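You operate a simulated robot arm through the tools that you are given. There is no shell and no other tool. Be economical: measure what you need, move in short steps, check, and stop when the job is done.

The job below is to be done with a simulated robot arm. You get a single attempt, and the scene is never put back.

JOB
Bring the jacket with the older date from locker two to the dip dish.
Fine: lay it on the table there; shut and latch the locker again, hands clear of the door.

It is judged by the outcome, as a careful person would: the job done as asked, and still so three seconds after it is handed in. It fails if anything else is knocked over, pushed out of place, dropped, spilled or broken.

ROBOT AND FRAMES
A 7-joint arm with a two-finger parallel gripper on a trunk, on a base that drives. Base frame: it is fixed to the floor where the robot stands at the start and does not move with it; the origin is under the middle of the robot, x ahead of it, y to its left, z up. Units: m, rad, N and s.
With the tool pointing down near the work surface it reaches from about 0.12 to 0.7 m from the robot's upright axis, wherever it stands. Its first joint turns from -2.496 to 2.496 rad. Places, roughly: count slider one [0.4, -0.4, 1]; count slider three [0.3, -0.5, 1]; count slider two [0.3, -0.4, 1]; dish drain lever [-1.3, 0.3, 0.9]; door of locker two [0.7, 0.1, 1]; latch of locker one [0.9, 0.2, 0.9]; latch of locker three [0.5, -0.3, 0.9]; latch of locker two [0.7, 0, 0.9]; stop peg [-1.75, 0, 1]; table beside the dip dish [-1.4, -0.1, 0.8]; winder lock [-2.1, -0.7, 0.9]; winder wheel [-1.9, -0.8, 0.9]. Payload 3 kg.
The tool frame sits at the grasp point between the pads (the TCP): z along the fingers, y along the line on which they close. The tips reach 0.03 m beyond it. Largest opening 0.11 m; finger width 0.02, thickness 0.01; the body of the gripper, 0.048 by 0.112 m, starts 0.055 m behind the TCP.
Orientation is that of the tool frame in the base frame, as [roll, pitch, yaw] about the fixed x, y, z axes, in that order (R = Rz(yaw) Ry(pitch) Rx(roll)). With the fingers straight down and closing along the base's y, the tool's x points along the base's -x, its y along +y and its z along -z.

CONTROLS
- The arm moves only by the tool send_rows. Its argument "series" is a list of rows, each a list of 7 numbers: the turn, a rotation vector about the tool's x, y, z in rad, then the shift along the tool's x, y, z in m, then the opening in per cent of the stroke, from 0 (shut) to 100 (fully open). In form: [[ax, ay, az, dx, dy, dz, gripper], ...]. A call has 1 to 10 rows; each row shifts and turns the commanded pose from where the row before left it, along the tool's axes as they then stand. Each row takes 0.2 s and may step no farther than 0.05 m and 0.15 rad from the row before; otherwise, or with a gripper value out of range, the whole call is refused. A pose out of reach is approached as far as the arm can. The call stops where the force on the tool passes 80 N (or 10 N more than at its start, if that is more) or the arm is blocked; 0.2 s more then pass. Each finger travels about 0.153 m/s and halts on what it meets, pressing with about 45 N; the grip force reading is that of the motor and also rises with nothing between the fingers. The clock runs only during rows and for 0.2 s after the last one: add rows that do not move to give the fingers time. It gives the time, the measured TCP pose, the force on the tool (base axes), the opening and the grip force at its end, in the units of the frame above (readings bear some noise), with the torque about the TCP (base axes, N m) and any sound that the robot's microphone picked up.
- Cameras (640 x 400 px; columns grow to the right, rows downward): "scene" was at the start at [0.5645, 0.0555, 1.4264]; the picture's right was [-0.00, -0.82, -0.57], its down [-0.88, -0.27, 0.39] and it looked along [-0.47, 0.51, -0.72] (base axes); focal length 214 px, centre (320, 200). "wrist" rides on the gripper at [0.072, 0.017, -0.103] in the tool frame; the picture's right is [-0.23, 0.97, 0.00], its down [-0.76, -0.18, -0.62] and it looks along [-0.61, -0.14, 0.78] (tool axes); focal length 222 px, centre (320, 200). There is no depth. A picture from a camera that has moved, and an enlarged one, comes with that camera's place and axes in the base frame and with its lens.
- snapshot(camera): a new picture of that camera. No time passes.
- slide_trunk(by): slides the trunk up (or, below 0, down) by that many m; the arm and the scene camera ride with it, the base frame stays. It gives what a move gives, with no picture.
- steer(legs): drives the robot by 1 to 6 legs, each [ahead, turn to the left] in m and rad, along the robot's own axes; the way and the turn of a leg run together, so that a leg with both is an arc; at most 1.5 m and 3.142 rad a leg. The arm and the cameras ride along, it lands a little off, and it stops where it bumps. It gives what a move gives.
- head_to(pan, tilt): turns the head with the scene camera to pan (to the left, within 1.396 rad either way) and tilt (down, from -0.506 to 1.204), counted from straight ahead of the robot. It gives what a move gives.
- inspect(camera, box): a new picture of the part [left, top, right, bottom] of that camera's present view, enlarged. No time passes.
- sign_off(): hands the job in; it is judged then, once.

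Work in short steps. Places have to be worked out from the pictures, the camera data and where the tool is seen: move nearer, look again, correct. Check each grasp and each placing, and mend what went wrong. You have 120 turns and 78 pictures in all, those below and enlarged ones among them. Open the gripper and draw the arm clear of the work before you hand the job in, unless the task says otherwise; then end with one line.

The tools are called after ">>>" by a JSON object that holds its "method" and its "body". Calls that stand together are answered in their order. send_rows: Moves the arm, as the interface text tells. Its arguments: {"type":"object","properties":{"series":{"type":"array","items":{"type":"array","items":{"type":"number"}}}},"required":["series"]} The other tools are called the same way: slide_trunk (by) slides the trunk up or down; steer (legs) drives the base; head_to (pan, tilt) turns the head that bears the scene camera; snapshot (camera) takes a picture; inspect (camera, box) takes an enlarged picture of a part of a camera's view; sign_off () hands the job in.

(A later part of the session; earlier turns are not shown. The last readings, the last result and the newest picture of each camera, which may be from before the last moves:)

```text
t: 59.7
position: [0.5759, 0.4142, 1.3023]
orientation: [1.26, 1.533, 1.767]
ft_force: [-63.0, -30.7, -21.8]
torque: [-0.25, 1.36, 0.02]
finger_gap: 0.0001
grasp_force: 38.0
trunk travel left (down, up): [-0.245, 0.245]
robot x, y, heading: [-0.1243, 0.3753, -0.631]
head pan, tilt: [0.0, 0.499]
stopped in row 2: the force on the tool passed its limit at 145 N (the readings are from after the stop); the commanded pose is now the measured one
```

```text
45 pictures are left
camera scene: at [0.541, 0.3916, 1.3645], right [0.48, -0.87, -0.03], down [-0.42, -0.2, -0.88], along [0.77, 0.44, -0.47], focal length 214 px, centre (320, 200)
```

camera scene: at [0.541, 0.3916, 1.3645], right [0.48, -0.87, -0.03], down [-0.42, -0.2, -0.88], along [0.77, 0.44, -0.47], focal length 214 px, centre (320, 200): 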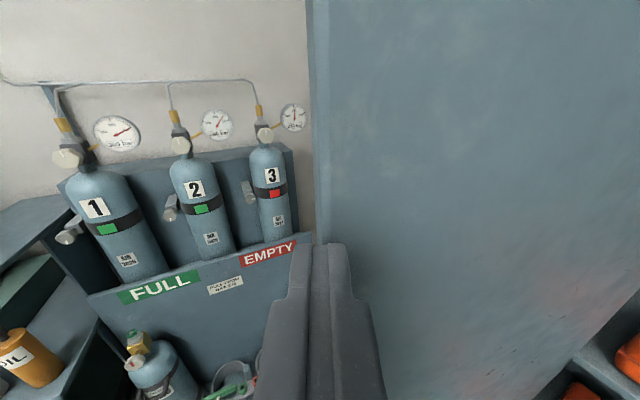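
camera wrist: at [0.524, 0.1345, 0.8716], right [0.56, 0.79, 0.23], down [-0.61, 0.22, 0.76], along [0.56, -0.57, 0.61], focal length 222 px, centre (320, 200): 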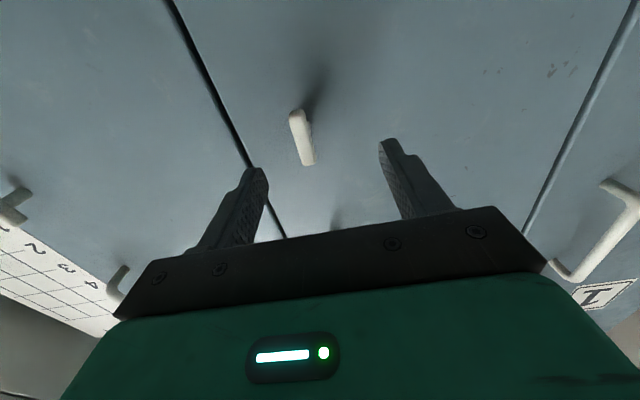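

Force rose — the door is at about 90° and likely at its stop. Back off straight and take stock from the right side.

>>> {"method": "send_rows", "body": {"series": [[0, 0, 0, 0, -0.01, -0.03, 0], [0, 0, 0, 0, -0.04, -0.02, 0], [0.1, 0, 0, 0, -0.045, -0.01, 0], [0.14, 0, 0, 0, -0.045, -0.01, 0], [0.14, 0, 0, 0, -0.045, -0.01, 0], [0.14, 0, 0, 0, -0.045, -0.01, 0], [0.14, 0, 0, 0, -0.04, -0.01, 0], [0.14, 0, 0, 0, -0.03, -0.01, 0], [0.14, 0, 0, 0, 0, -0.01, 0]]}}

>>> {"method": "snapshot", "body": {"camera": "scene"}}

```text
t: 61.7
position: [0.5481, 0.1039, 1.2905]
orientation: [2.354, 1.534, 1.918]
ft_force: [-1.0, -0.2, -0.4]
torque: [-0.01, -0.02, 0.05]
finger_gap: 0.0
grasp_force: 37.9
trunk travel left (down, up): [-0.245, 0.245]
robot x, y, heading: [-0.122, 0.3766, -0.628]
head pan, tilt: [0.0, 0.499]
```

```text
44 pictures are left
camera scene: at [0.5112, 0.116, 1.3544], right [-0.42, -0.91, -0.02], down [-0.44, 0.23, -0.87], along [0.79, -0.35, -0.5], focal length 214 px, centre (320, 200)
```

scene: 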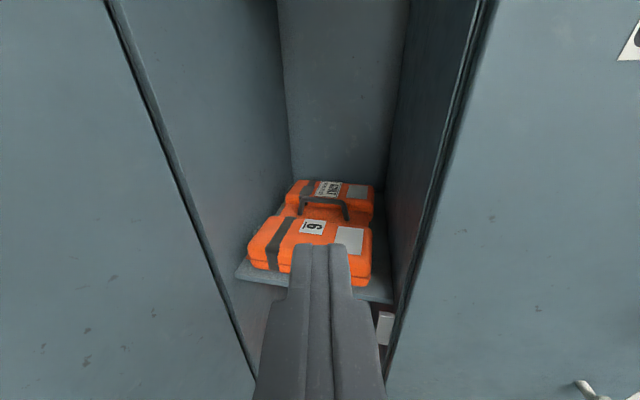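

Door stays open. Zoom to confirm the date and measure the handle.

>>> {"method": "inspect", "body": {"camera": "scene", "box": [230, 165, 400, 271]}}

```text
3.76 times, centred on (315, 218) of scene
camera zoom: at [0.5112, 0.116, 1.3544], right [-0.42, -0.91, -0.02], down [-0.44, 0.23, -0.87], along [0.79, -0.35, -0.5], focal length 807 px, centre (339, 132)
```

zoom: 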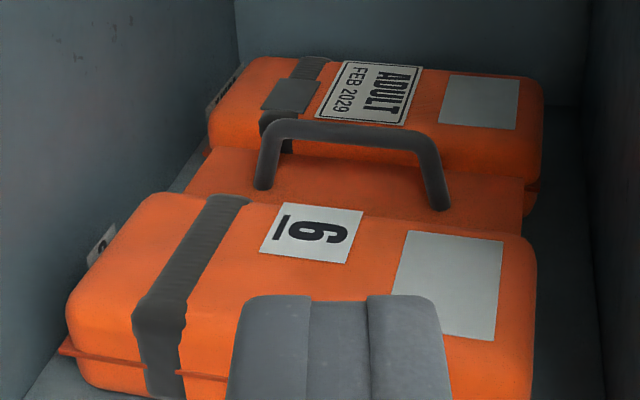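

FEB 2029 confirmed. Handle centre ≈ (0.922, -0.073, 1.09), bar across the locker. Set up a grasp posture here: pitch the tool ~50° down, then roll 90° so the fingers close front-to-back.

>>> {"method": "send_rows", "body": {"series": [[0, 0.15, 0, 0, 0, -0.03, 60], [0, 0.15, 0, 0, 0, -0.03, 60], [0, 0.15, 0, 0, 0, -0.02, 60], [0, 0.15, 0, 0, 0, -0.02, 60], [0, 0.15, 0, 0, 0, -0.01, 60], [0, 0.15, 0, 0, 0, 0, 60]]}}

>>> {"method": "send_rows", "body": {"series": [[0, 0, 0.15, 0, 0, 0, 60], [0, 0, 0.15, 0, 0, 0, 60], [0, 0, 0.15, 0, 0, 0, 60], [0, 0, 0.15, 0, 0, 0, 60], [0, 0, 0.15, 0, 0, 0, 60], [0, 0, 0.15, 0, 0, 0, 60], [0, 0, 0.15, 0, 0, 0, 60], [0, 0, 0.15, 0, 0, 0, 60], [0, 0, 0.15, 0, 0, 0, 60], [0, 0, 0.15, 0, 0, 0, 60]]}}

>>> {"method": "snapshot", "body": {"camera": "scene"}}

```text
t: 63.1
position: [0.4494, 0.1488, 1.3193]
orientation: [3.112, 0.646, 2.689]
ft_force: [0.4, 0.2, -0.9]
torque: [-0.03, -0.01, -0.02]
finger_gap: 0.066
grasp_force: 0.0
trunk travel left (down, up): [-0.245, 0.245]
robot x, y, heading: [-0.1243, 0.3762, -0.63]
head pan, tilt: [0.0, 0.499]
```

```text
t: 65.3
position: [0.452, 0.1481, 1.3181]
orientation: [2.492, 0.016, 1.192]
ft_force: [-0.5, 1.2, -0.5]
torque: [-0.01, -0.01, -0.01]
finger_gap: 0.0661
grasp_force: 0.1
trunk travel left (down, up): [-0.245, 0.245]
robot x, y, heading: [-0.122, 0.3787, -0.631]
head pan, tilt: [0.0, 0.499]
```

```text
42 pictures are left
camera scene: at [0.4049, 0.0961, 1.3488], right [-0.74, 0.28, -0.6], down [0.06, 0.93, 0.37], along [0.67, 0.24, -0.71], focal length 214 px, centre (320, 200)
```

scene: 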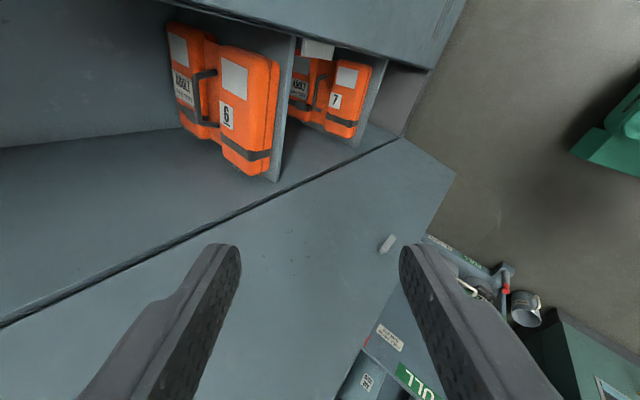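

Number 6 and 7 jackets and open door confirmed. Yaw the tool to align with the bar, then drive the base forward so the gripper enters above the upper jacket.

>>> {"method": "send_rows", "body": {"series": [[0.002, -0.079, 0.104, 0, 0, 0, 60], [0.002, -0.079, 0.104, 0, 0, 0, 60]]}}

>>> {"method": "steer", "body": {"legs": [[0, 0.14], [0.44, 0], [0, -0.14]]}}

>>> {"method": "snapshot", "body": {"camera": "wrist"}}

>>> {"method": "snapshot", "body": {"camera": "scene"}}

```text
t: 65.9
position: [0.4516, 0.1478, 1.3176]
orientation: [2.49, 0.02, 0.931]
ft_force: [0.2, 0.6, 0.0]
torque: [-0.03, -0.02, 0.07]
finger_gap: 0.0659
grasp_force: 0.1
trunk travel left (down, up): [-0.245, 0.245]
robot x, y, heading: [-0.129, 0.3757, -0.63]
head pan, tilt: [0.0, 0.499]
```

```text
t: 69.9
position: [0.834, -0.0697, 1.3186]
orientation: [2.492, 0.02, 0.918]
ft_force: [-0.3, -0.2, -0.4]
torque: [-0.04, 0.0, 0.02]
finger_gap: 0.0659
grasp_force: 0.1
trunk travel left (down, up): [-0.245, 0.245]
robot x, y, heading: [0.2678, 0.1747, -0.645]
head pan, tilt: [0.0, 0.499]
```

```text
41 pictures are left
camera wrist: at [0.8404, 0.0184, 1.4093], right [0.48, -0.64, 0.59], down [-0.87, -0.28, 0.4], along [-0.09, -0.71, -0.7], focal length 222 px, centre (320, 200)
```

wrist: 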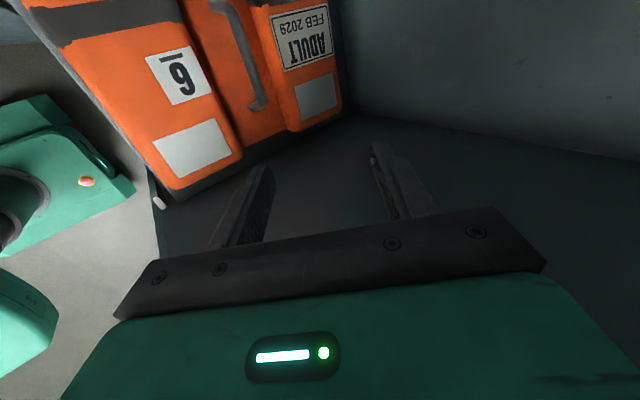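

```text
40 pictures are left
camera scene: at [0.777, -0.108, 1.349], right [-0.64, 0.47, -0.61], down [0.31, 0.88, 0.36], along [0.7, 0.05, -0.71], focal length 214 px, centre (320, 200)
```

scene: 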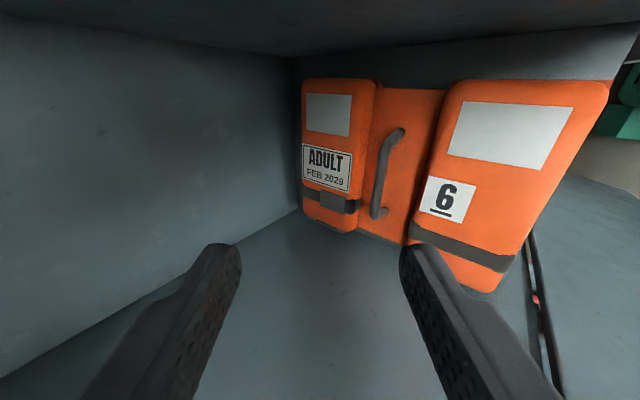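

The estimate (0.918,-0.074,1.09) holds. Move to a standoff ~9 cm short along the tool axis, with a 0.045 opening.

>>> {"method": "send_rows", "body": {"series": [[0, 0, 0, 0.0163, -0.029, 0.033, 42], [0, 0, 0, 0.0163, -0.029, 0.033, 42], [0, 0, 0, 0.0163, -0.029, 0.033, 42], [0, 0, 0, 0, 0, 0.03, 42]]}}

>>> {"method": "snapshot", "body": {"camera": "scene"}}

>>> {"method": "snapshot", "body": {"camera": "wrist"}}

```text
t: 70.9
position: [0.8717, -0.04, 1.1605]
orientation: [2.492, 0.019, 0.916]
ft_force: [0.3, -1.0, 0.9]
torque: [0.03, 0.02, 0.04]
finger_gap: 0.0463
grasp_force: 0.0
trunk travel left (down, up): [-0.245, 0.245]
robot x, y, heading: [0.2677, 0.1717, -0.64]
head pan, tilt: [0.0, 0.499]
```

```text
39 pictures are left
camera scene: at [0.8138, -0.0773, 1.1921], right [-0.64, 0.48, -0.6], down [0.31, 0.88, 0.36], along [0.7, 0.05, -0.71], focal length 214 px, centre (320, 200)
```

scene: 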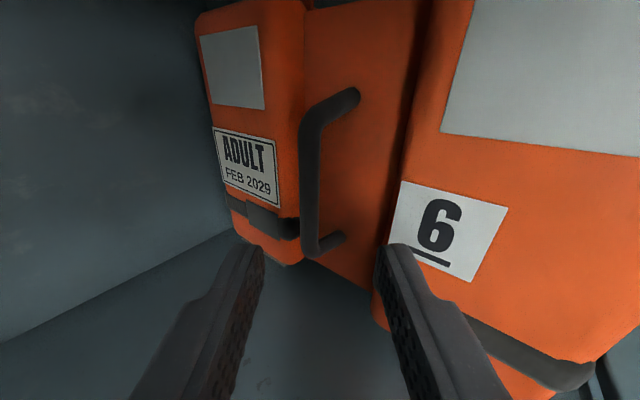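

```text
38 pictures are left
camera wrist: at [0.8773, 0.049, 1.2525], right [0.48, -0.64, 0.59], down [-0.87, -0.28, 0.4], along [-0.09, -0.71, -0.7], focal length 222 px, centre (320, 200)
```

wrist: 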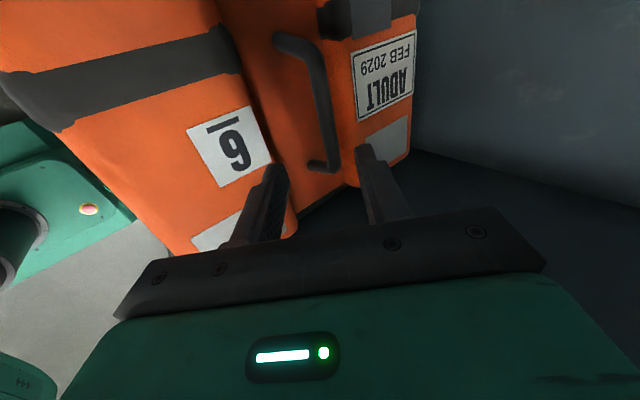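

Closer views put the bar nearer (0.945,-0.085,1.06). Advance 7 cm with small corrections and recheck.

>>> {"method": "send_rows", "body": {"series": [[0, 0, 0, 0.004, 0.004, 0.035, 42], [0, 0, 0, 0.004, 0.004, 0.035, 42]]}}

>>> {"method": "snapshot", "body": {"camera": "scene"}}

>>> {"method": "snapshot", "body": {"camera": "wrist"}}

```text
t: 71.5
position: [0.9131, -0.0613, 1.1112]
orientation: [2.491, 0.02, 0.917]
ft_force: [-0.3, -0.7, 0.8]
torque: [0.01, -0.02, 0.0]
finger_gap: 0.0461
grasp_force: 0.0
trunk travel left (down, up): [-0.245, 0.245]
robot x, y, heading: [0.2686, 0.1735, -0.645]
head pan, tilt: [0.0, 0.499]
```

```text
37 pictures are left
camera scene: at [0.8552, -0.0989, 1.1429], right [-0.64, 0.47, -0.61], down [0.31, 0.88, 0.36], along [0.71, 0.05, -0.71], focal length 214 px, centre (320, 200)
```

scene: 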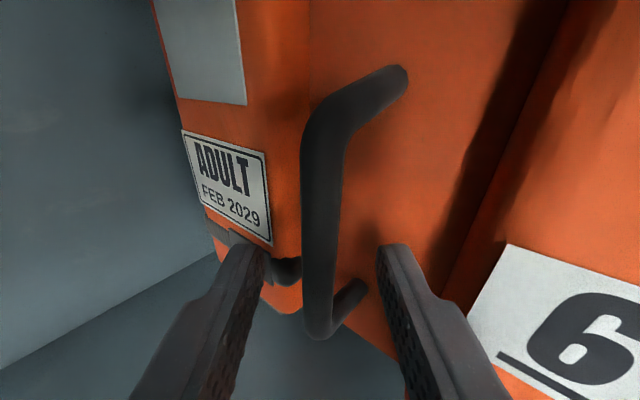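

```text
36 pictures are left
camera wrist: at [0.9185, 0.0275, 1.2032], right [0.48, -0.64, 0.59], down [-0.87, -0.28, 0.4], along [-0.09, -0.71, -0.7], focal length 222 px, centre (320, 200)
```

wrist: 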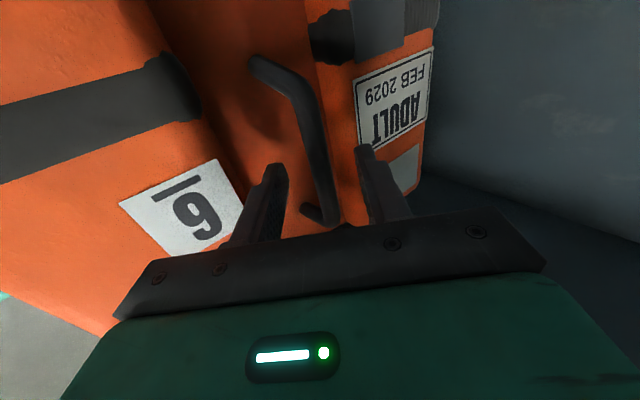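

Bar centre ≈ (0.935,-0.083,1.067), centred between fingers. Advance 4.2 cm and close.

>>> {"method": "send_rows", "body": {"series": [[0, 0, 0, 0, -0.002, 0.021, 42], [0, 0, 0, 0, 0, 0.021, 42]]}}

>>> {"method": "send_rows", "body": {"series": [[0, 0, 0, 0, 0, 0, 0], [0, 0, 0, 0, 0, 0, 0], [0, 0, 0, 0, 0, 0, 0]]}}

>>> {"method": "snapshot", "body": {"camera": "scene"}}

```text
t: 72.1
position: [0.9309, -0.0741, 1.0851]
orientation: [2.479, 0.015, 0.919]
ft_force: [-11.5, 8.7, 45.4]
torque: [0.62, 0.56, 0.03]
finger_gap: 0.0379
grasp_force: 0.0
trunk travel left (down, up): [-0.245, 0.245]
robot x, y, heading: [0.2649, 0.1738, -0.65]
head pan, tilt: [0.0, 0.499]
```

```text
t: 73.0
position: [0.9352, -0.0762, 1.0835]
orientation: [2.477, 0.014, 0.918]
ft_force: [4.9, -1.6, 9.5]
torque: [0.32, -0.21, -0.32]
finger_gap: 0.0133
grasp_force: 44.8
trunk travel left (down, up): [-0.245, 0.245]
robot x, y, heading: [0.267, 0.1685, -0.646]
head pan, tilt: [0.0, 0.499]
stopped in row 3: the force on the tool passed its limit at 82 N (the readings are from after the stop); the commanded pose is now the measured one
```

```text
35 pictures are left
camera scene: at [0.8766, -0.1145, 1.114], right [-0.63, 0.47, -0.62], down [0.3, 0.88, 0.36], along [0.72, 0.04, -0.7], focal length 214 px, centre (320, 200)
```

scene: 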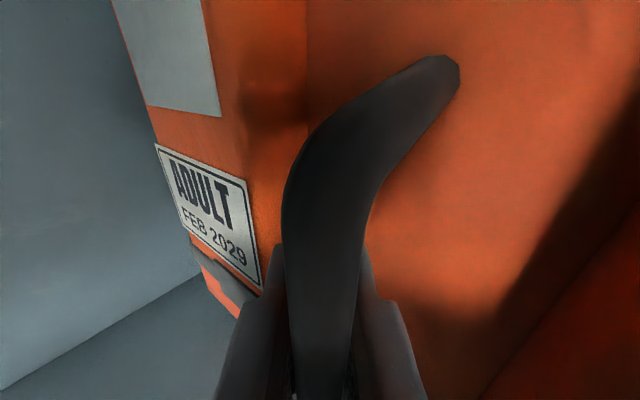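

Bar is gripped (gap 13 mm). Lift straight up ~4.5 cm in small steps.

>>> {"method": "send_rows", "body": {"series": [[0, 0, 0, 0, 0.009, -0.012, 0], [0, 0, 0, 0, 0.009, -0.012, 0], [0, 0, 0, 0, 0.009, -0.012, 0]]}}

>>> {"method": "snapshot", "body": {"camera": "scene"}}

>>> {"method": "snapshot", "body": {"camera": "wrist"}}

```text
t: 73.8
position: [0.9343, -0.077, 1.1262]
orientation: [2.483, 0.016, 0.918]
ft_force: [0.5, -1.1, -6.0]
torque: [-0.03, -0.04, -0.02]
finger_gap: 0.0133
grasp_force: 45.0
trunk travel left (down, up): [-0.245, 0.245]
robot x, y, heading: [0.2645, 0.172, -0.641]
head pan, tilt: [0.0, 0.499]
```

```text
34 pictures are left
camera scene: at [0.8759, -0.114, 1.1567], right [-0.64, 0.47, -0.61], down [0.3, 0.88, 0.36], along [0.71, 0.05, -0.7], focal length 214 px, centre (320, 200)
```

scene: 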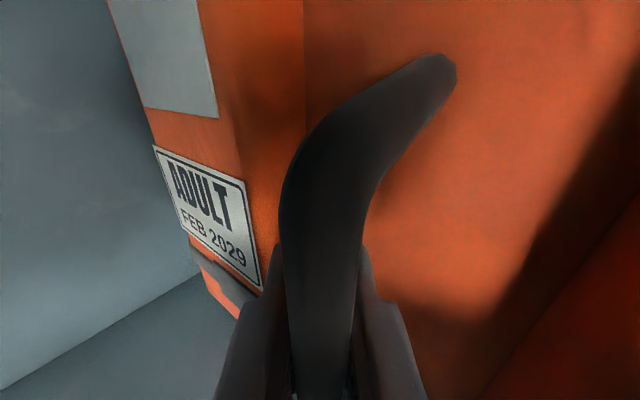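

```text
33 pictures are left
camera wrist: at [0.9386, 0.0127, 1.2169], right [0.48, -0.64, 0.6], down [-0.87, -0.28, 0.4], along [-0.08, -0.71, -0.69], focal length 222 px, centre (320, 200)
```

wrist: 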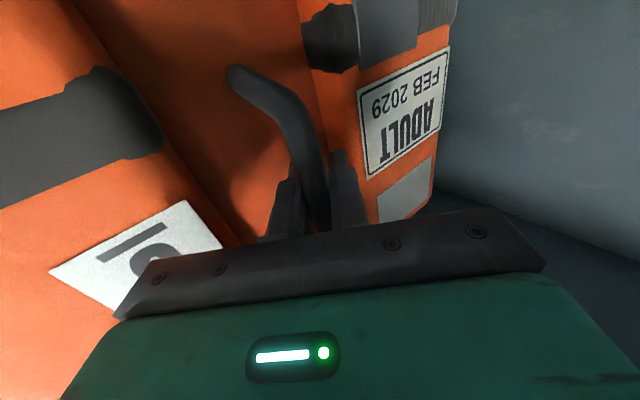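

Jacket is held (≈0.6 kg, no torque). Back the base straight out along the locker axis.

>>> {"method": "steer", "body": {"legs": [[-0.55, 0]]}}

>>> {"method": "snapshot", "body": {"camera": "scene"}}

>>> {"method": "snapshot", "body": {"camera": "wrist"}}

```text
t: 76.9
position: [0.4924, 0.2606, 1.1266]
orientation: [2.48, 0.017, 0.928]
ft_force: [0.6, 0.1, -5.9]
torque: [-0.02, -0.03, 0.02]
finger_gap: 0.0131
grasp_force: 45.0
trunk travel left (down, up): [-0.245, 0.245]
robot x, y, heading: [-0.1735, 0.5061, -0.633]
head pan, tilt: [0.0, 0.499]
```

```text
32 pictures are left
camera scene: at [0.4344, 0.222, 1.1568], right [-0.64, 0.47, -0.61], down [0.3, 0.88, 0.36], along [0.71, 0.05, -0.7], focal length 214 px, centre (320, 200)
```

scene: 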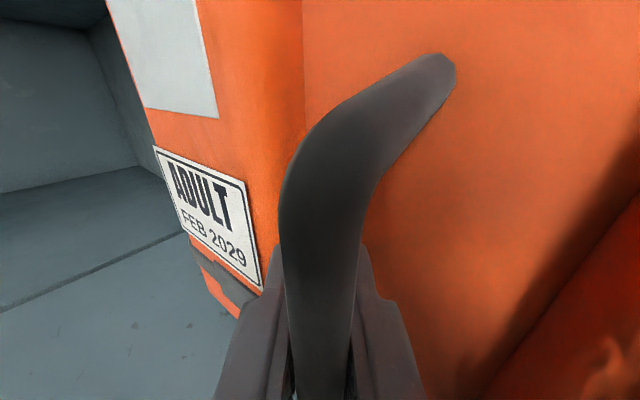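

```text
31 pictures are left
camera wrist: at [0.496, 0.3492, 1.2172], right [0.49, -0.64, 0.6], down [-0.87, -0.29, 0.4], along [-0.08, -0.72, -0.69], focal length 222 px, centre (320, 200)
```

wrist: 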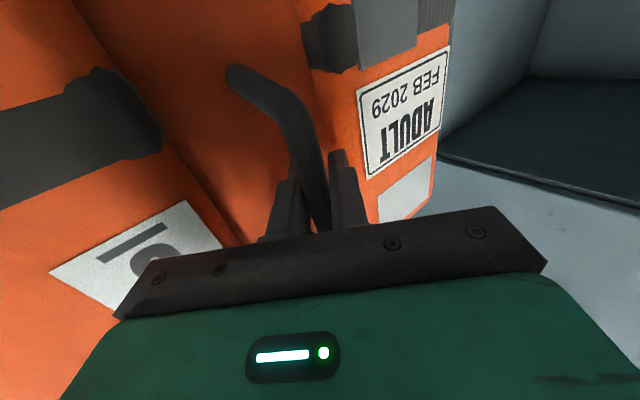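

Back off another 0.25 m, then turn right away from the door, then view with the head raised.

>>> {"method": "steer", "body": {"legs": [[-0.25, 0], [0, -1.6]]}}

>>> {"method": "head_to", "body": {"pan": 0, "tilt": -0.5}}

>>> {"method": "snapshot", "body": {"camera": "scene"}}

```text
t: 81.9
position: [-0.4765, -0.0589, 1.127]
orientation: [2.484, 0.013, -0.434]
ft_force: [-0.3, 0.9, -4.4]
torque: [-0.02, -0.04, 0.01]
finger_gap: 0.0132
grasp_force: 45.1
trunk travel left (down, up): [-0.245, 0.245]
robot x, y, heading: [-0.3202, 0.6253, -2.031]
head pan, tilt: [0.0, 0.499]
stopped in leg 2: the robot was blocked; the commanded pose is now the measured one
```

```text
t: 83.2
position: [-0.4745, -0.0591, 1.127]
orientation: [2.484, 0.017, -0.434]
ft_force: [0.6, -0.4, -4.9]
torque: [-0.07, 0.01, -0.02]
finger_gap: 0.0134
grasp_force: 45.1
trunk travel left (down, up): [-0.245, 0.245]
robot x, y, heading: [-0.3225, 0.6224, -2.028]
head pan, tilt: [0.0, -0.499]
```

```text
30 pictures are left
camera scene: at [-0.5943, 0.0364, 1.178], right [0.32, 0.72, -0.61], down [0.67, -0.63, -0.39], along [-0.67, -0.28, -0.69], focal length 214 px, centre (320, 200)
```

scene: 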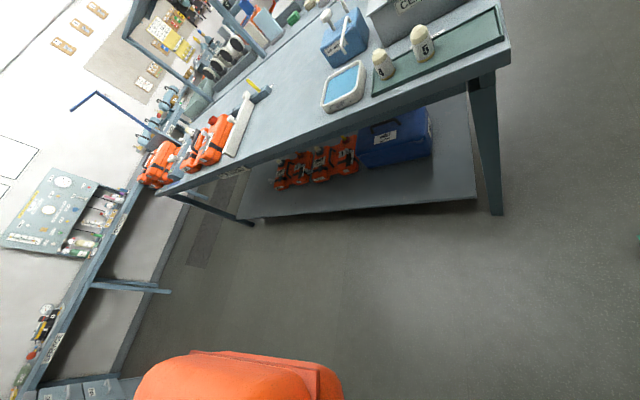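

Table with dip dish seen; free space left of the dish matches "table beside the dip dish". Enlarge it.

>>> {"method": "inspect", "body": {"camera": "scene", "box": [140, 0, 520, 237]}}

```text
1.68 times, centred on (330, 118) of scene
camera zoom: at [-0.5943, 0.0364, 1.178], right [0.32, 0.72, -0.61], down [0.67, -0.63, -0.39], along [-0.67, -0.28, -0.69], focal length 361 px, centre (303, 337)
```

zoom: 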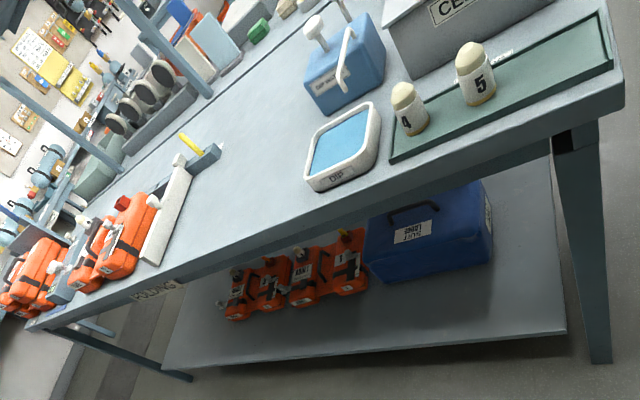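

The "DIP" dish and free table area left of it are clear; I compute a jacket spot at ≈(-1.44,-0.08) and a robot stand at (-0.81,-0.37) heading 2.48. Raise the trunk for clearance, then drive.

>>> {"method": "slide_trunk", "body": {"by": 0.2}}

>>> {"method": "steer", "body": {"legs": [[1.1, 0]]}}

>>> {"method": "steer", "body": {"legs": [[0, -1.0]]}}

>>> {"method": "snapshot", "body": {"camera": "scene"}}

```text
t: 85.3
position: [-0.4753, -0.0603, 1.3263]
orientation: [2.482, 0.016, -0.433]
ft_force: [0.2, 0.4, -6.5]
torque: [0.0, 0.01, 0.01]
finger_gap: 0.0132
grasp_force: 44.8
trunk travel left (down, up): [-0.445, 0.045]
robot x, y, heading: [-0.3189, 0.6219, -2.03]
head pan, tilt: [0.0, -0.499]
```

```text
t: 90.9
position: [-0.9078, -1.0429, 1.3268]
orientation: [2.484, 0.015, -0.393]
ft_force: [-0.7, 0.2, -5.1]
torque: [-0.03, 0.03, -0.03]
finger_gap: 0.0131
grasp_force: 44.8
trunk travel left (down, up): [-0.445, 0.045]
robot x, y, heading: [-0.7815, -0.3553, -1.995]
head pan, tilt: [0.0, -0.499]
```

```text
t: 93.8
position: [-1.4194, -0.6394, 1.3277]
orientation: [2.483, 0.015, -1.365]
ft_force: [-0.8, 0.3, -6.1]
torque: [-0.02, 0.03, 0.01]
finger_gap: 0.0134
grasp_force: 45.3
trunk travel left (down, up): [-0.445, 0.045]
robot x, y, heading: [-0.7703, -0.3998, -2.958]
head pan, tilt: [0.0, -0.499]
```

```text
28 pictures are left
camera scene: at [-1.4138, -0.4872, 1.3786], right [0.77, 0.17, -0.61], down [-0.11, -0.91, -0.39], along [-0.63, 0.37, -0.69], focal length 214 px, centre (320, 200)
```

scene: 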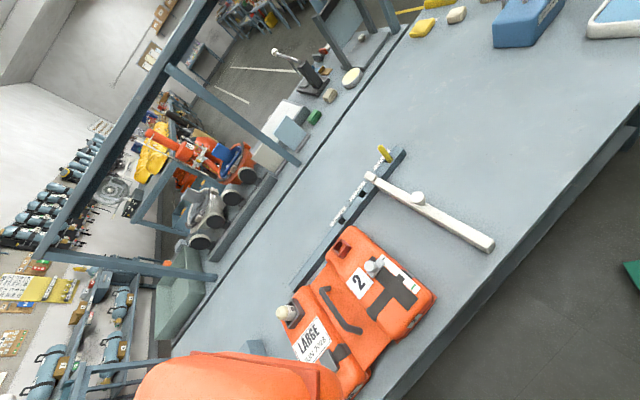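

Continue the turn to face the table square-on and look again.

>>> {"method": "steer", "body": {"legs": [[0, -0.846]]}}

>>> {"method": "snapshot", "body": {"camera": "scene"}}

>>> {"method": "snapshot", "body": {"camera": "wrist"}}

```text
t: 96.5
position: [-1.3805, -0.0663, 1.3295]
orientation: [2.483, 0.015, -2.222]
ft_force: [0.6, 0.2, -5.8]
torque: [0.02, 0.04, 0.0]
finger_gap: 0.0131
grasp_force: 45.0
trunk travel left (down, up): [-0.445, 0.045]
robot x, y, heading: [-0.798, -0.4262, 2.473]
head pan, tilt: [0.0, -0.499]
```

```text
27 pictures are left
camera scene: at [-1.2598, 0.0276, 1.3788], right [0.64, -0.47, -0.61], down [-0.76, -0.52, -0.39], along [-0.13, 0.71, -0.69], focal length 214 px, centre (320, 200)
```

scene: 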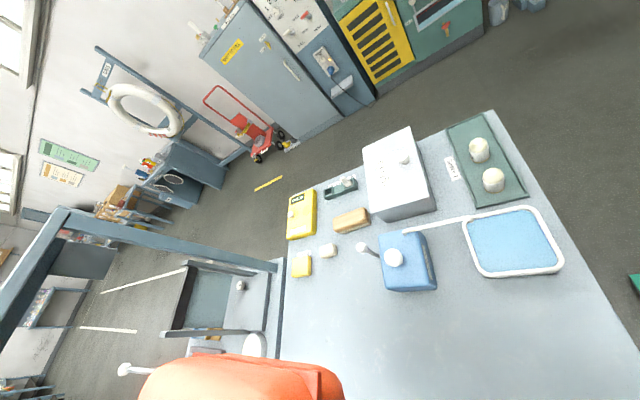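

```text
26 pictures are left
camera wrist: at [-1.3858, -0.1551, 1.4192], right [-0.48, 0.64, 0.6], down [0.87, 0.29, 0.4], along [0.08, 0.71, -0.7], focal length 222 px, centre (320, 200)
```

wrist: 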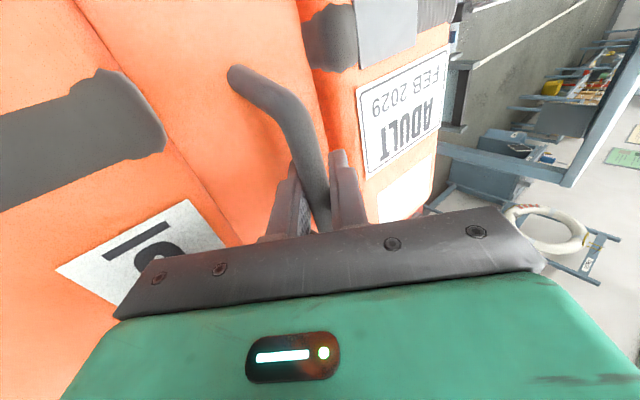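

Jacket spot (u centre ≈0.6 m along the table) clears the dish by ~9 cm. Nudge 3 cm deeper over the table and lower the trunk most of the way, then check.

>>> {"method": "send_rows", "body": {"series": [[0, 0, 0, 0, 0.012, 0.009, 0], [0, 0, 0, 0, 0.012, 0.009, 0]]}}

>>> {"method": "slide_trunk", "body": {"by": -0.37}}

>>> {"method": "snapshot", "body": {"camera": "scene"}}

```text
t: 97.1
position: [-1.4028, -0.0508, 1.3293]
orientation: [2.483, 0.016, -2.219]
ft_force: [-0.4, -0.9, -4.4]
torque: [-0.02, 0.01, -0.02]
finger_gap: 0.0133
grasp_force: 45.0
trunk travel left (down, up): [-0.445, 0.045]
robot x, y, heading: [-0.7997, -0.4313, 2.47]
head pan, tilt: [0.0, -0.499]
```

```text
t: 100.7
position: [-1.4005, -0.0484, 0.96]
orientation: [2.483, 0.017, -2.222]
ft_force: [-0.3, 0.4, -5.3]
torque: [0.0, 0.03, -0.01]
finger_gap: 0.0135
grasp_force: 45.3
trunk travel left (down, up): [-0.075, 0.415]
robot x, y, heading: [-0.7949, -0.4261, 2.473]
head pan, tilt: [0.0, -0.499]
```

```text
25 pictures are left
camera scene: at [-1.2814, 0.0449, 1.0101], right [0.63, -0.47, -0.61], down [-0.76, -0.52, -0.39], along [-0.13, 0.71, -0.69], focal length 214 px, centre (320, 200)
```

scene: 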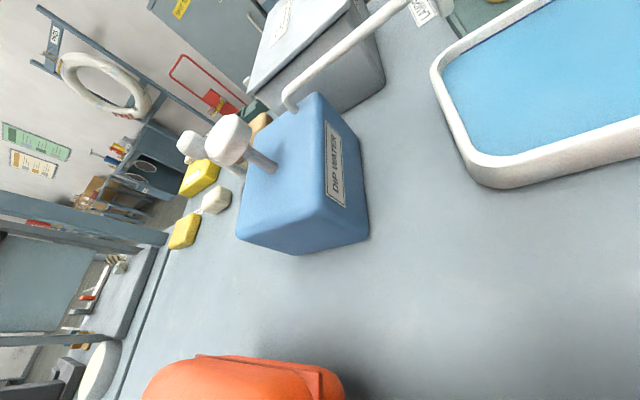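

All clear around. Lower the last centimetres with the arm, watching the force.

>>> {"method": "send_rows", "body": {"series": [[0, 0, 0, 0, -0.009, 0.012, 0], [0, 0, 0, 0, -0.009, 0.012, 0], [0, 0, 0, 0, -0.009, 0.012, 0]]}}

>>> {"method": "send_rows", "body": {"series": [[0, 0, 0, 0, -0.003, 0.004, 0], [0, 0, 0, 0, -0.003, 0.004, 0]]}}

```text
t: 101.5
position: [-1.4059, -0.0458, 0.9322]
orientation: [2.444, 0.014, -2.219]
ft_force: [-5.2, 3.6, 17.4]
torque: [0.37, -0.55, -0.34]
finger_gap: 0.0133
grasp_force: 45.4
trunk travel left (down, up): [-0.075, 0.415]
robot x, y, heading: [-0.7991, -0.4277, 2.469]
head pan, tilt: [0.0, -0.499]
stopped in row 3: the force on the tool passed its limit at 87 N (the readings are from after the stop); the commanded pose is now the measured one
```

```text
t: 102.2
position: [-1.4079, -0.0445, 0.9321]
orientation: [2.422, 0.012, -2.218]
ft_force: [-3.9, 0.9, 17.7]
torque: [0.2, -0.39, -0.14]
finger_gap: 0.0135
grasp_force: 44.7
trunk travel left (down, up): [-0.075, 0.415]
robot x, y, heading: [-0.7951, -0.4257, 2.471]
head pan, tilt: [0.0, -0.499]
stopped in row 2: the force on the tool passed its limit at 86 N (the readings are from after the stop); the commanded pose is now the measured one
```

Contact: the table top is ~0.84. Look before releasing.

>>> {"method": "snapshot", "body": {"camera": "wrist"}}

```text
24 pictures are left
camera wrist: at [-1.4097, -0.1363, 1.0208], right [-0.45, 0.62, 0.64], down [0.89, 0.28, 0.36], along [0.05, 0.74, -0.67], focal length 222 px, centre (320, 200)
```

wrist: 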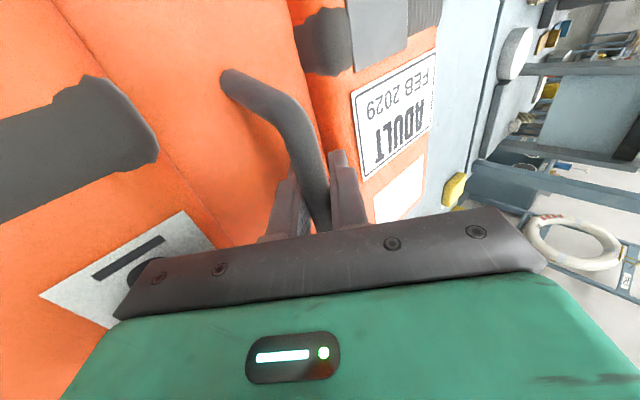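

Flat on the table. Open the fingers modestly, then retreat along the tool axis.

>>> {"method": "send_rows", "body": {"series": [[0, 0, 0, 0, 0, 0, 30], [0, 0, 0, 0, 0, 0, 42], [0, 0, 0, 0, 0, 0, 42]]}}

>>> {"method": "send_rows", "body": {"series": [[0, 0, 0, 0, 0, -0.02, 42], [0, 0, 0, 0, 0, -0.03, 42], [0, 0, 0, 0, 0, -0.04, 42], [0, 0, 0, 0, 0, -0.04, 42]]}}

>>> {"method": "head_to", "body": {"pan": 0, "tilt": 0.5}}

>>> {"method": "snapshot", "body": {"camera": "scene"}}

```text
t: 103.0
position: [-1.4076, -0.0448, 0.9337]
orientation: [2.423, 0.012, -2.219]
ft_force: [-5.7, 3.5, 39.7]
torque: [0.05, 0.26, -0.02]
finger_gap: 0.031
grasp_force: 0.1
trunk travel left (down, up): [-0.075, 0.415]
robot x, y, heading: [-0.7959, -0.4246, 2.475]
head pan, tilt: [0.0, -0.499]
```

```text
t: 104.0
position: [-1.3435, -0.0955, 1.0278]
orientation: [2.43, 0.013, -2.219]
ft_force: [-0.4, 1.0, -0.3]
torque: [-0.01, -0.04, -0.02]
finger_gap: 0.0462
grasp_force: 0.1
trunk travel left (down, up): [-0.075, 0.415]
robot x, y, heading: [-0.7991, -0.4292, 2.472]
head pan, tilt: [0.0, -0.499]
```

```text
t: 105.2
position: [-1.3437, -0.0941, 1.0282]
orientation: [2.43, 0.011, -2.222]
ft_force: [1.2, 0.7, -0.5]
torque: [-0.02, 0.0, -0.02]
finger_gap: 0.0461
grasp_force: 0.1
trunk travel left (down, up): [-0.075, 0.415]
robot x, y, heading: [-0.7981, -0.4301, 2.469]
head pan, tilt: [0.0, 0.499]
```

```text
23 pictures are left
camera scene: at [-1.2856, -0.0617, 1.057], right [0.61, -0.45, -0.65], down [-0.28, -0.89, 0.35], along [-0.74, -0.03, -0.67], focal length 214 px, centre (320, 200)
```

scene: 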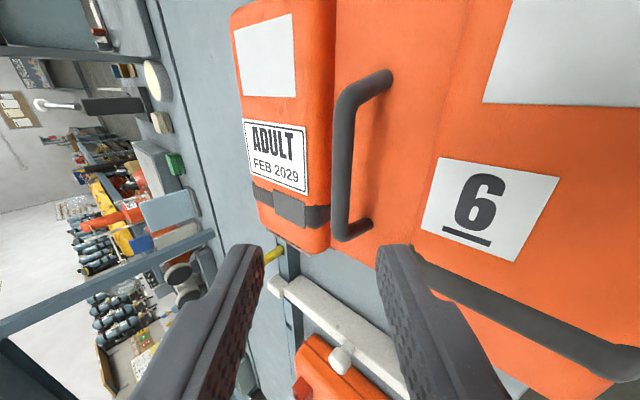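

Released cleanly. Raise and back off, then check the jacket's position.

>>> {"method": "send_rows", "body": {"series": [[0, 0, 0, 0, 0.02, -0.04, 42], [0, 0, 0, 0, 0.02, -0.04, 42]]}}

>>> {"method": "slide_trunk", "body": {"by": 0.2}}

>>> {"method": "steer", "body": {"legs": [[-0.25, 0]]}}

>>> {"method": "snapshot", "body": {"camera": "scene"}}

```text
t: 105.8
position: [-1.3232, -0.1094, 1.1139]
orientation: [2.432, 0.012, -2.22]
ft_force: [-1.1, 0.3, -0.6]
torque: [0.01, 0.0, -0.01]
finger_gap: 0.0458
grasp_force: 0.0
trunk travel left (down, up): [-0.075, 0.415]
robot x, y, heading: [-0.7996, -0.4278, 2.47]
head pan, tilt: [0.0, 0.499]
```

```text
t: 108.0
position: [-1.3231, -0.1101, 1.3133]
orientation: [2.429, 0.013, -2.22]
ft_force: [0.6, 0.8, 0.0]
torque: [-0.01, -0.01, 0.01]
finger_gap: 0.0463
grasp_force: 0.1
trunk travel left (down, up): [-0.275, 0.215]
robot x, y, heading: [-0.7996, -0.4287, 2.476]
head pan, tilt: [0.0, 0.499]
```

```text
t: 109.8
position: [-1.1251, -0.263, 1.3131]
orientation: [2.428, 0.012, -2.22]
ft_force: [-0.1, -0.5, -0.5]
torque: [0.03, -0.01, -0.01]
finger_gap: 0.046
grasp_force: 0.0
trunk travel left (down, up): [-0.275, 0.215]
robot x, y, heading: [-0.6008, -0.5848, 2.47]
head pan, tilt: [0.0, 0.499]
```

```text
22 pictures are left
camera scene: at [-1.068, -0.2307, 1.3432], right [0.61, -0.45, -0.65], down [-0.28, -0.89, 0.35], along [-0.74, -0.03, -0.67], focal length 214 px, centre (320, 200)
```

scene: 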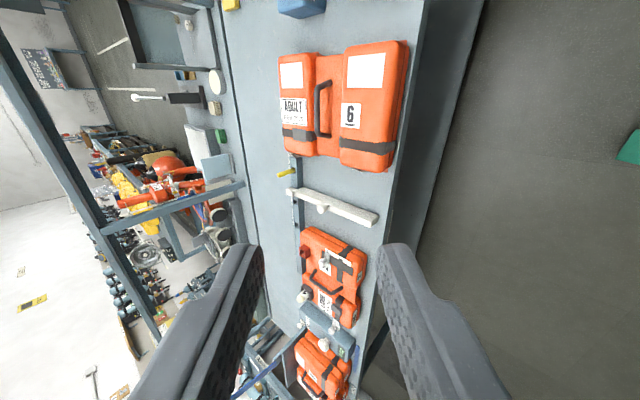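

Jacket No. 6 lies properly on the table between dish and fold fixture. Now drive back to the locker by a route clear of the table corner and rack.

>>> {"method": "steer", "body": {"legs": [[0, -1.048], [1.35, 0]]}}

>>> {"method": "steer", "body": {"legs": [[0, -1.207]]}}

```text
t: 119.3
position: [-0.3488, 1.366, 1.314]
orientation: [2.43, 0.012, 2.994]
ft_force: [0.2, 0.5, -0.5]
torque: [0.01, 0.01, -0.03]
finger_gap: 0.0463
grasp_force: 0.1
trunk travel left (down, up): [-0.275, 0.215]
robot x, y, heading: [-0.3743, 0.7535, 1.399]
head pan, tilt: [0.0, 0.499]
```

```text
t: 122.8
position: [0.204, 0.9503, 1.3149]
orientation: [2.429, 0.013, 1.796]
ft_force: [0.1, 0.0, 0.0]
torque: [0.01, -0.01, 0.01]
finger_gap: 0.046
grasp_force: 0.1
trunk travel left (down, up): [-0.275, 0.215]
robot x, y, heading: [-0.3864, 0.7931, 0.206]
head pan, tilt: [0.0, 0.499]
```

Move on 0.3 m and turn to face the lockers, then look.

>>> {"method": "steer", "body": {"legs": [[0.3, -0.1], [0, -0.734]]}}

>>> {"method": "snapshot", "body": {"camera": "scene"}}

```text
t: 126.9
position: [0.4289, 0.5104, 1.3158]
orientation: [2.427, 0.011, 0.962]
ft_force: [0.0, 0.4, 0.3]
torque: [0.03, -0.02, -0.02]
finger_gap: 0.0461
grasp_force: 0.1
trunk travel left (down, up): [-0.275, 0.215]
robot x, y, heading: [-0.0632, 0.8696, -0.621]
head pan, tilt: [0.0, 0.499]
```

```text
21 pictures are left
camera scene: at [0.3712, 0.4711, 1.3447], right [-0.63, 0.43, -0.65], down [0.25, 0.9, 0.35], along [0.74, 0.06, -0.67], focal length 214 px, centre (320, 200)
```

scene: 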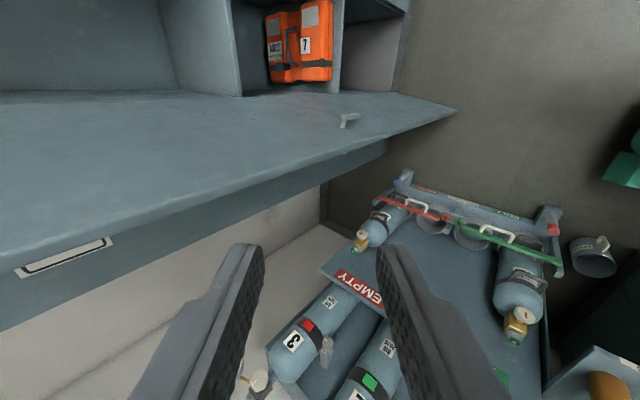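

Door is at 90°, its edge at about (0.61,0.42). Shift the closed gripper 16 cm left to be outside the door, raise slightly, then drive forward 0.3 m.

>>> {"method": "send_rows", "body": {"series": [[0, 0, 0, 0.04, 0, 0, 0], [0, 0, 0, 0.04, 0, 0, 0], [0, 0, 0, 0.04, 0, 0, 0], [0, 0, 0, 0.04, 0, 0, 0]]}}

>>> {"method": "slide_trunk", "body": {"by": 0.05}}

>>> {"method": "steer", "body": {"legs": [[0.28, 0]]}}

>>> {"method": "snapshot", "body": {"camera": "scene"}}

```text
t: 127.9
position: [0.5229, 0.6433, 1.3156]
orientation: [2.429, 0.012, 0.961]
ft_force: [-0.5, -0.2, -0.3]
torque: [0.02, 0.01, 0.04]
finger_gap: 0.0002
grasp_force: 37.7
trunk travel left (down, up): [-0.275, 0.215]
robot x, y, heading: [-0.0647, 0.8663, -0.62]
head pan, tilt: [0.0, 0.499]
```

```text
t: 128.8
position: [0.5224, 0.6426, 1.3639]
orientation: [2.43, 0.012, 0.961]
ft_force: [0.1, -0.5, 0.1]
torque: [0.01, -0.01, -0.01]
finger_gap: 0.0
grasp_force: 37.5
trunk travel left (down, up): [-0.325, 0.165]
robot x, y, heading: [-0.0633, 0.8656, -0.62]
head pan, tilt: [0.0, 0.499]
```

```text
t: 130.8
position: [0.7483, 0.4745, 1.3657]
orientation: [2.43, 0.012, 0.954]
ft_force: [0.0, 0.0, 0.3]
torque: [-0.01, 0.04, -0.01]
finger_gap: 0.0001
grasp_force: 37.9
trunk travel left (down, up): [-0.325, 0.165]
robot x, y, heading: [0.1614, 0.7054, -0.632]
head pan, tilt: [0.0, 0.499]
```

```text
20 pictures are left
camera scene: at [0.6895, 0.4357, 1.3939], right [-0.62, 0.43, -0.65], down [0.26, 0.9, 0.35], along [0.74, 0.05, -0.67], focal length 214 px, centre (320, 200)
```

scene: 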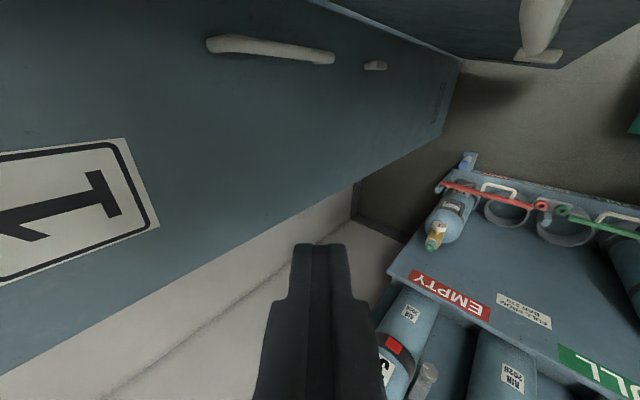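

Gripper is outside the door at the right place. Fold the head camera in (tilt 1.2) so it doesn't touch the door, then sweep right.

>>> {"method": "head_to", "body": {"pan": 0, "tilt": 1.2}}

>>> {"method": "send_rows", "body": {"series": [[0, 0, 0, -0.04, 0, 0, 0], [0, 0, 0, -0.04, 0, 0, 0], [0, 0, 0, -0.04, 0, 0, 0], [0, 0, 0, -0.04, 0.005, 0.004, 0], [0, 0, 0, -0.04, 0.01, 0.009, 0]]}}

>>> {"method": "snapshot", "body": {"camera": "wrist"}}

```text
t: 131.8
position: [0.7482, 0.474, 1.3638]
orientation: [2.429, 0.012, 0.952]
ft_force: [0.2, -0.5, 0.7]
torque: [-0.01, -0.02, 0.02]
finger_gap: 0.0
grasp_force: 37.7
trunk travel left (down, up): [-0.325, 0.165]
robot x, y, heading: [0.1637, 0.7027, -0.633]
head pan, tilt: [0.0, 1.201]
```

```text
t: 133.0
position: [0.6539, 0.2983, 1.3693]
orientation: [2.429, 0.012, 0.952]
ft_force: [1.0, 0.6, 0.8]
torque: [-0.05, 0.04, -0.06]
finger_gap: 0.0001
grasp_force: 37.6
trunk travel left (down, up): [-0.325, 0.165]
robot x, y, heading: [0.1619, 0.7044, -0.631]
head pan, tilt: [0.0, 1.201]
```

```text
19 pictures are left
camera wrist: at [0.6508, 0.3905, 1.4579], right [0.47, -0.6, 0.64], down [-0.88, -0.3, 0.37], along [-0.03, -0.74, -0.68], focal length 222 px, centre (320, 200)
```

wrist: 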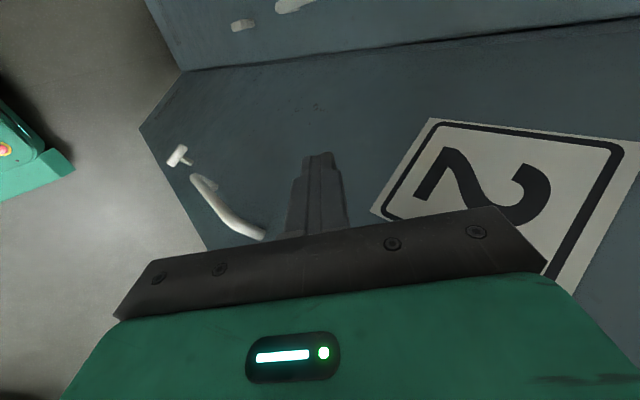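

Door follows (≈70° now). Continue along the arc.

>>> {"method": "send_rows", "body": {"series": [[0, 0, 0, -0.0395, 0.0098, 0.0085, 0], [0, 0, 0, -0.037, 0.015, 0.013, 0], [0, 0, 0, -0.033, 0.0193, 0.0168, 0], [0, 0, 0, -0.028, 0.0234, 0.0203, 0], [0, 0, 0, -0.023, 0.0234, 0.0203, 0]]}}

>>> {"method": "snapshot", "body": {"camera": "wrist"}}

```text
t: 134.2
position: [0.651, 0.0982, 1.3662]
orientation: [2.427, 0.011, 0.95]
ft_force: [0.7, 0.7, 0.9]
torque: [-0.01, -0.01, -0.03]
finger_gap: 0.0001
grasp_force: 37.7
trunk travel left (down, up): [-0.325, 0.165]
robot x, y, heading: [0.1634, 0.7036, -0.632]
head pan, tilt: [0.0, 1.201]
```

```text
18 pictures are left
camera wrist: at [0.6488, 0.1889, 1.4548], right [0.47, -0.61, 0.64], down [-0.88, -0.3, 0.37], along [-0.03, -0.74, -0.68], focal length 222 px, centre (320, 200)
```

wrist: 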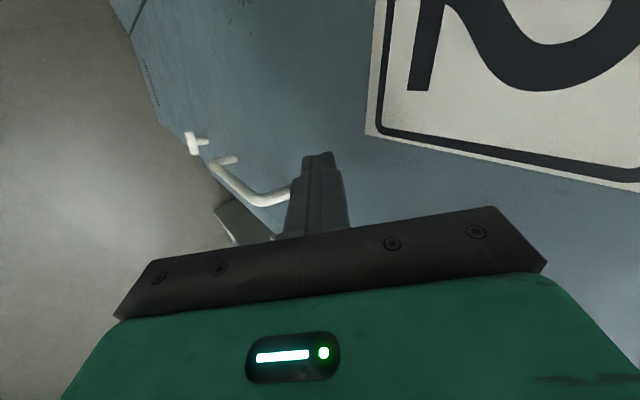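

Door about 25° open. Push straight forward to close it; stop on contact.

>>> {"method": "send_rows", "body": {"series": [[0, 0, 0, -0.01, 0.0226, 0.0197, 0], [0, 0, 0, -0.005, 0.0226, 0.0197, 0], [0, 0, 0, 0, 0.0151, 0.0131, 0], [0, 0, 0, 0, 0.0151, 0.0131, 0], [0, 0, 0, 0, 0.0076, 0.0066, 0]]}}

>>> {"method": "snapshot", "body": {"camera": "wrist"}}

```text
t: 135.4
position: [0.6748, 0.079, 1.3363]
orientation: [2.431, 0.012, 0.955]
ft_force: [-0.5, 0.4, 0.1]
torque: [0.0, -0.01, -0.03]
finger_gap: 0.0
grasp_force: 37.7
out of reach, approached as far as the arm can: row 1, 2, 3, 4, 5
trunk travel left (down, up): [-0.325, 0.165]
robot x, y, heading: [0.1622, 0.7068, -0.628]
head pan, tilt: [0.0, 1.201]
```

```text
17 pictures are left
camera wrist: at [0.6727, 0.1711, 1.4255], right [0.47, -0.61, 0.64], down [-0.88, -0.3, 0.37], along [-0.03, -0.73, -0.68], focal length 222 px, centre (320, 200)
```

wrist: 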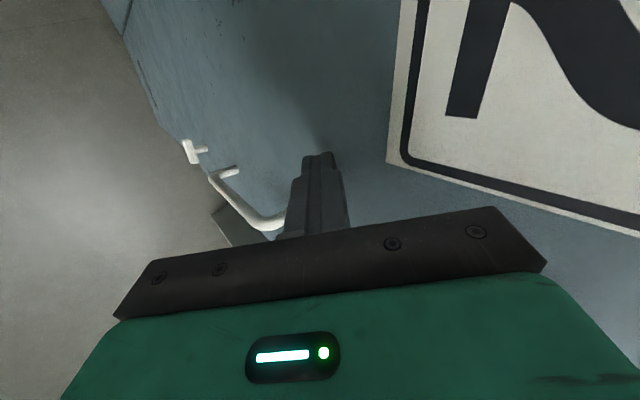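

Arm is at full reach with the door ~15° ajar. Back the base off and reset the arm: tool horizontal, fingers closing vertically to take the (now horizontal) knob.

>>> {"method": "steer", "body": {"legs": [[-0.35, 0]]}}

>>> {"method": "send_rows", "body": {"series": [[0, 0, 0, 0.04, -0.02, -0.018, 0], [0, 0, 0, 0.04, -0.02, -0.018, 0], [0, 0, 0, 0.04, -0.02, -0.018, 0], [0, 0, 0, 0.04, -0.02, -0.018, 50], [0, 0, 0, 0.04, -0.02, -0.018, 50]]}}

>>> {"method": "send_rows", "body": {"series": [[-0.143, 0, 0, 0, 0, 0, 50], [-0.143, 0, 0, 0, 0, 0, 50], [-0.143, 0, 0, 0, 0, 0, 50], [-0.143, 0, 0, 0, 0, 0, 50], [-0.143, 0, 0, 0, 0, 0, 50], [-0.143, 0, 0, 0, 0, 0, 50]]}}

>>> {"method": "slide_trunk", "body": {"by": -0.32}}

```text
t: 137.7
position: [0.4035, 0.2828, 1.337]
orientation: [2.431, 0.013, 0.96]
ft_force: [-0.2, 0.3, -0.3]
torque: [0.01, -0.03, 0.02]
finger_gap: 0.0
grasp_force: 37.3
trunk travel left (down, up): [-0.325, 0.165]
robot x, y, heading: [-0.1151, 0.9067, -0.625]
head pan, tilt: [0.0, 1.201]
```

```text
t: 138.8
position: [0.4102, 0.5237, 1.3349]
orientation: [2.429, 0.012, 0.961]
ft_force: [0.1, -0.7, 0.0]
torque: [0.02, 0.01, 0.0]
finger_gap: 0.0549
grasp_force: 0.1
trunk travel left (down, up): [-0.325, 0.165]
robot x, y, heading: [-0.1133, 0.9049, -0.624]
head pan, tilt: [0.0, 1.201]
```

```text
t: 140.2
position: [0.4898, 0.4577, 1.4349]
orientation: [1.574, 0.013, 0.959]
ft_force: [0.0, -0.2, 0.4]
torque: [-0.02, 0.03, -0.01]
finger_gap: 0.0549
grasp_force: 0.0
out of reach, approached as far as the arm can: row 1, 2, 3, 4, 5, 6
trunk travel left (down, up): [-0.325, 0.165]
robot x, y, heading: [-0.1124, 0.9025, -0.623]
head pan, tilt: [0.0, 1.201]
```

```text
t: 143.4
position: [0.4889, 0.4573, 1.1145]
orientation: [1.574, 0.013, 0.959]
ft_force: [-0.3, 0.6, -0.4]
torque: [-0.03, 0.03, -0.05]
finger_gap: 0.0549
grasp_force: 0.1
trunk travel left (down, up): [-0.005, 0.485]
robot x, y, heading: [-0.1135, 0.9047, -0.627]
head pan, tilt: [0.0, 1.201]
```

Lower the arm to knob height here, then reposition the base 0.35 m sideways in front of locker two.

>>> {"method": "send_rows", "body": {"series": [[0, 0, 0, 0, -0.042, 0, 50], [0, 0, 0, 0, -0.042, 0, 50], [0, 0, 0, 0, -0.042, 0, 50], [0, 0, 0, 0, -0.042, 0, 50]]}}

>>> {"method": "steer", "body": {"legs": [[0, -0.944], [0.35, 0], [0, 0.944]]}}

>>> {"method": "head_to", "body": {"pan": 0, "tilt": 0.3}}

>>> {"method": "snapshot", "body": {"camera": "scene"}}

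>>> {"method": "snapshot", "body": {"camera": "wrist"}}

```text
t: 144.4
position: [0.5211, 0.4283, 1.0495]
orientation: [1.581, 0.015, 0.963]
ft_force: [-0.5, 0.2, -0.1]
torque: [-0.02, 0.04, 0.01]
finger_gap: 0.0551
grasp_force: 0.0
out of reach, approached as far as the arm can: row 1, 2, 3, 4
trunk travel left (down, up): [-0.005, 0.485]
robot x, y, heading: [-0.1099, 0.9065, -0.625]
head pan, tilt: [0.0, 1.201]
```

```text
t: 151.7
position: [0.5378, 0.0868, 1.0503]
orientation: [1.581, 0.013, 0.984]
ft_force: [0.0, 0.3, -0.1]
torque: [0.01, -0.02, 0.03]
finger_gap: 0.0553
grasp_force: 0.0
trunk travel left (down, up): [-0.005, 0.485]
robot x, y, heading: [-0.1149, 0.5317, -0.604]
head pan, tilt: [0.0, 1.201]
```

```text
t: 152.8
position: [0.5385, 0.0865, 1.0516]
orientation: [1.583, 0.014, 0.984]
ft_force: [0.4, -0.3, -1.4]
torque: [0.02, -0.01, 0.04]
finger_gap: 0.0551
grasp_force: 0.0
trunk travel left (down, up): [-0.005, 0.485]
robot x, y, heading: [-0.1135, 0.533, -0.606]
head pan, tilt: [0.0, 0.3]
```

```text
16 pictures are left
camera scene: at [0.4613, 0.0364, 1.0518], right [-0.02, 0.0, -1.0], down [0.28, 0.96, -0.01], along [0.96, -0.28, -0.02], focal length 214 px, centre (320, 200)
```

scene: 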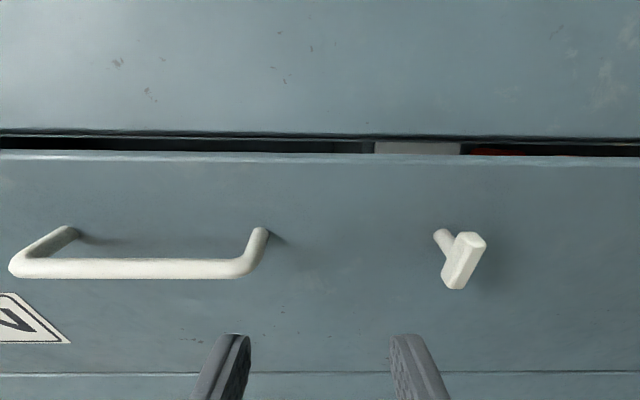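

```text
15 pictures are left
camera wrist: at [0.4917, 0.2039, 1.0688], right [-0.11, -0.18, 0.98], down [-0.94, -0.29, -0.16], along [0.31, -0.94, -0.14], focal length 222 px, centre (320, 200)
```

wrist: 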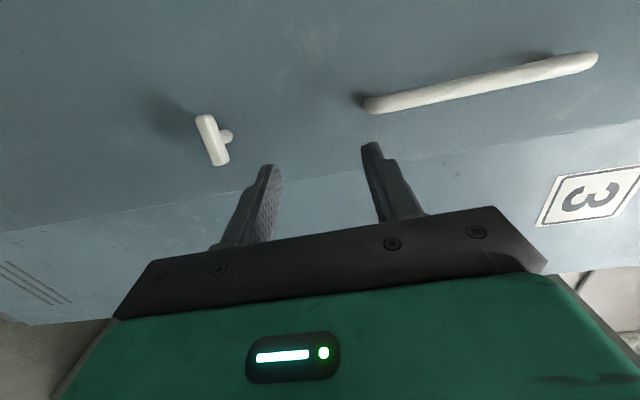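

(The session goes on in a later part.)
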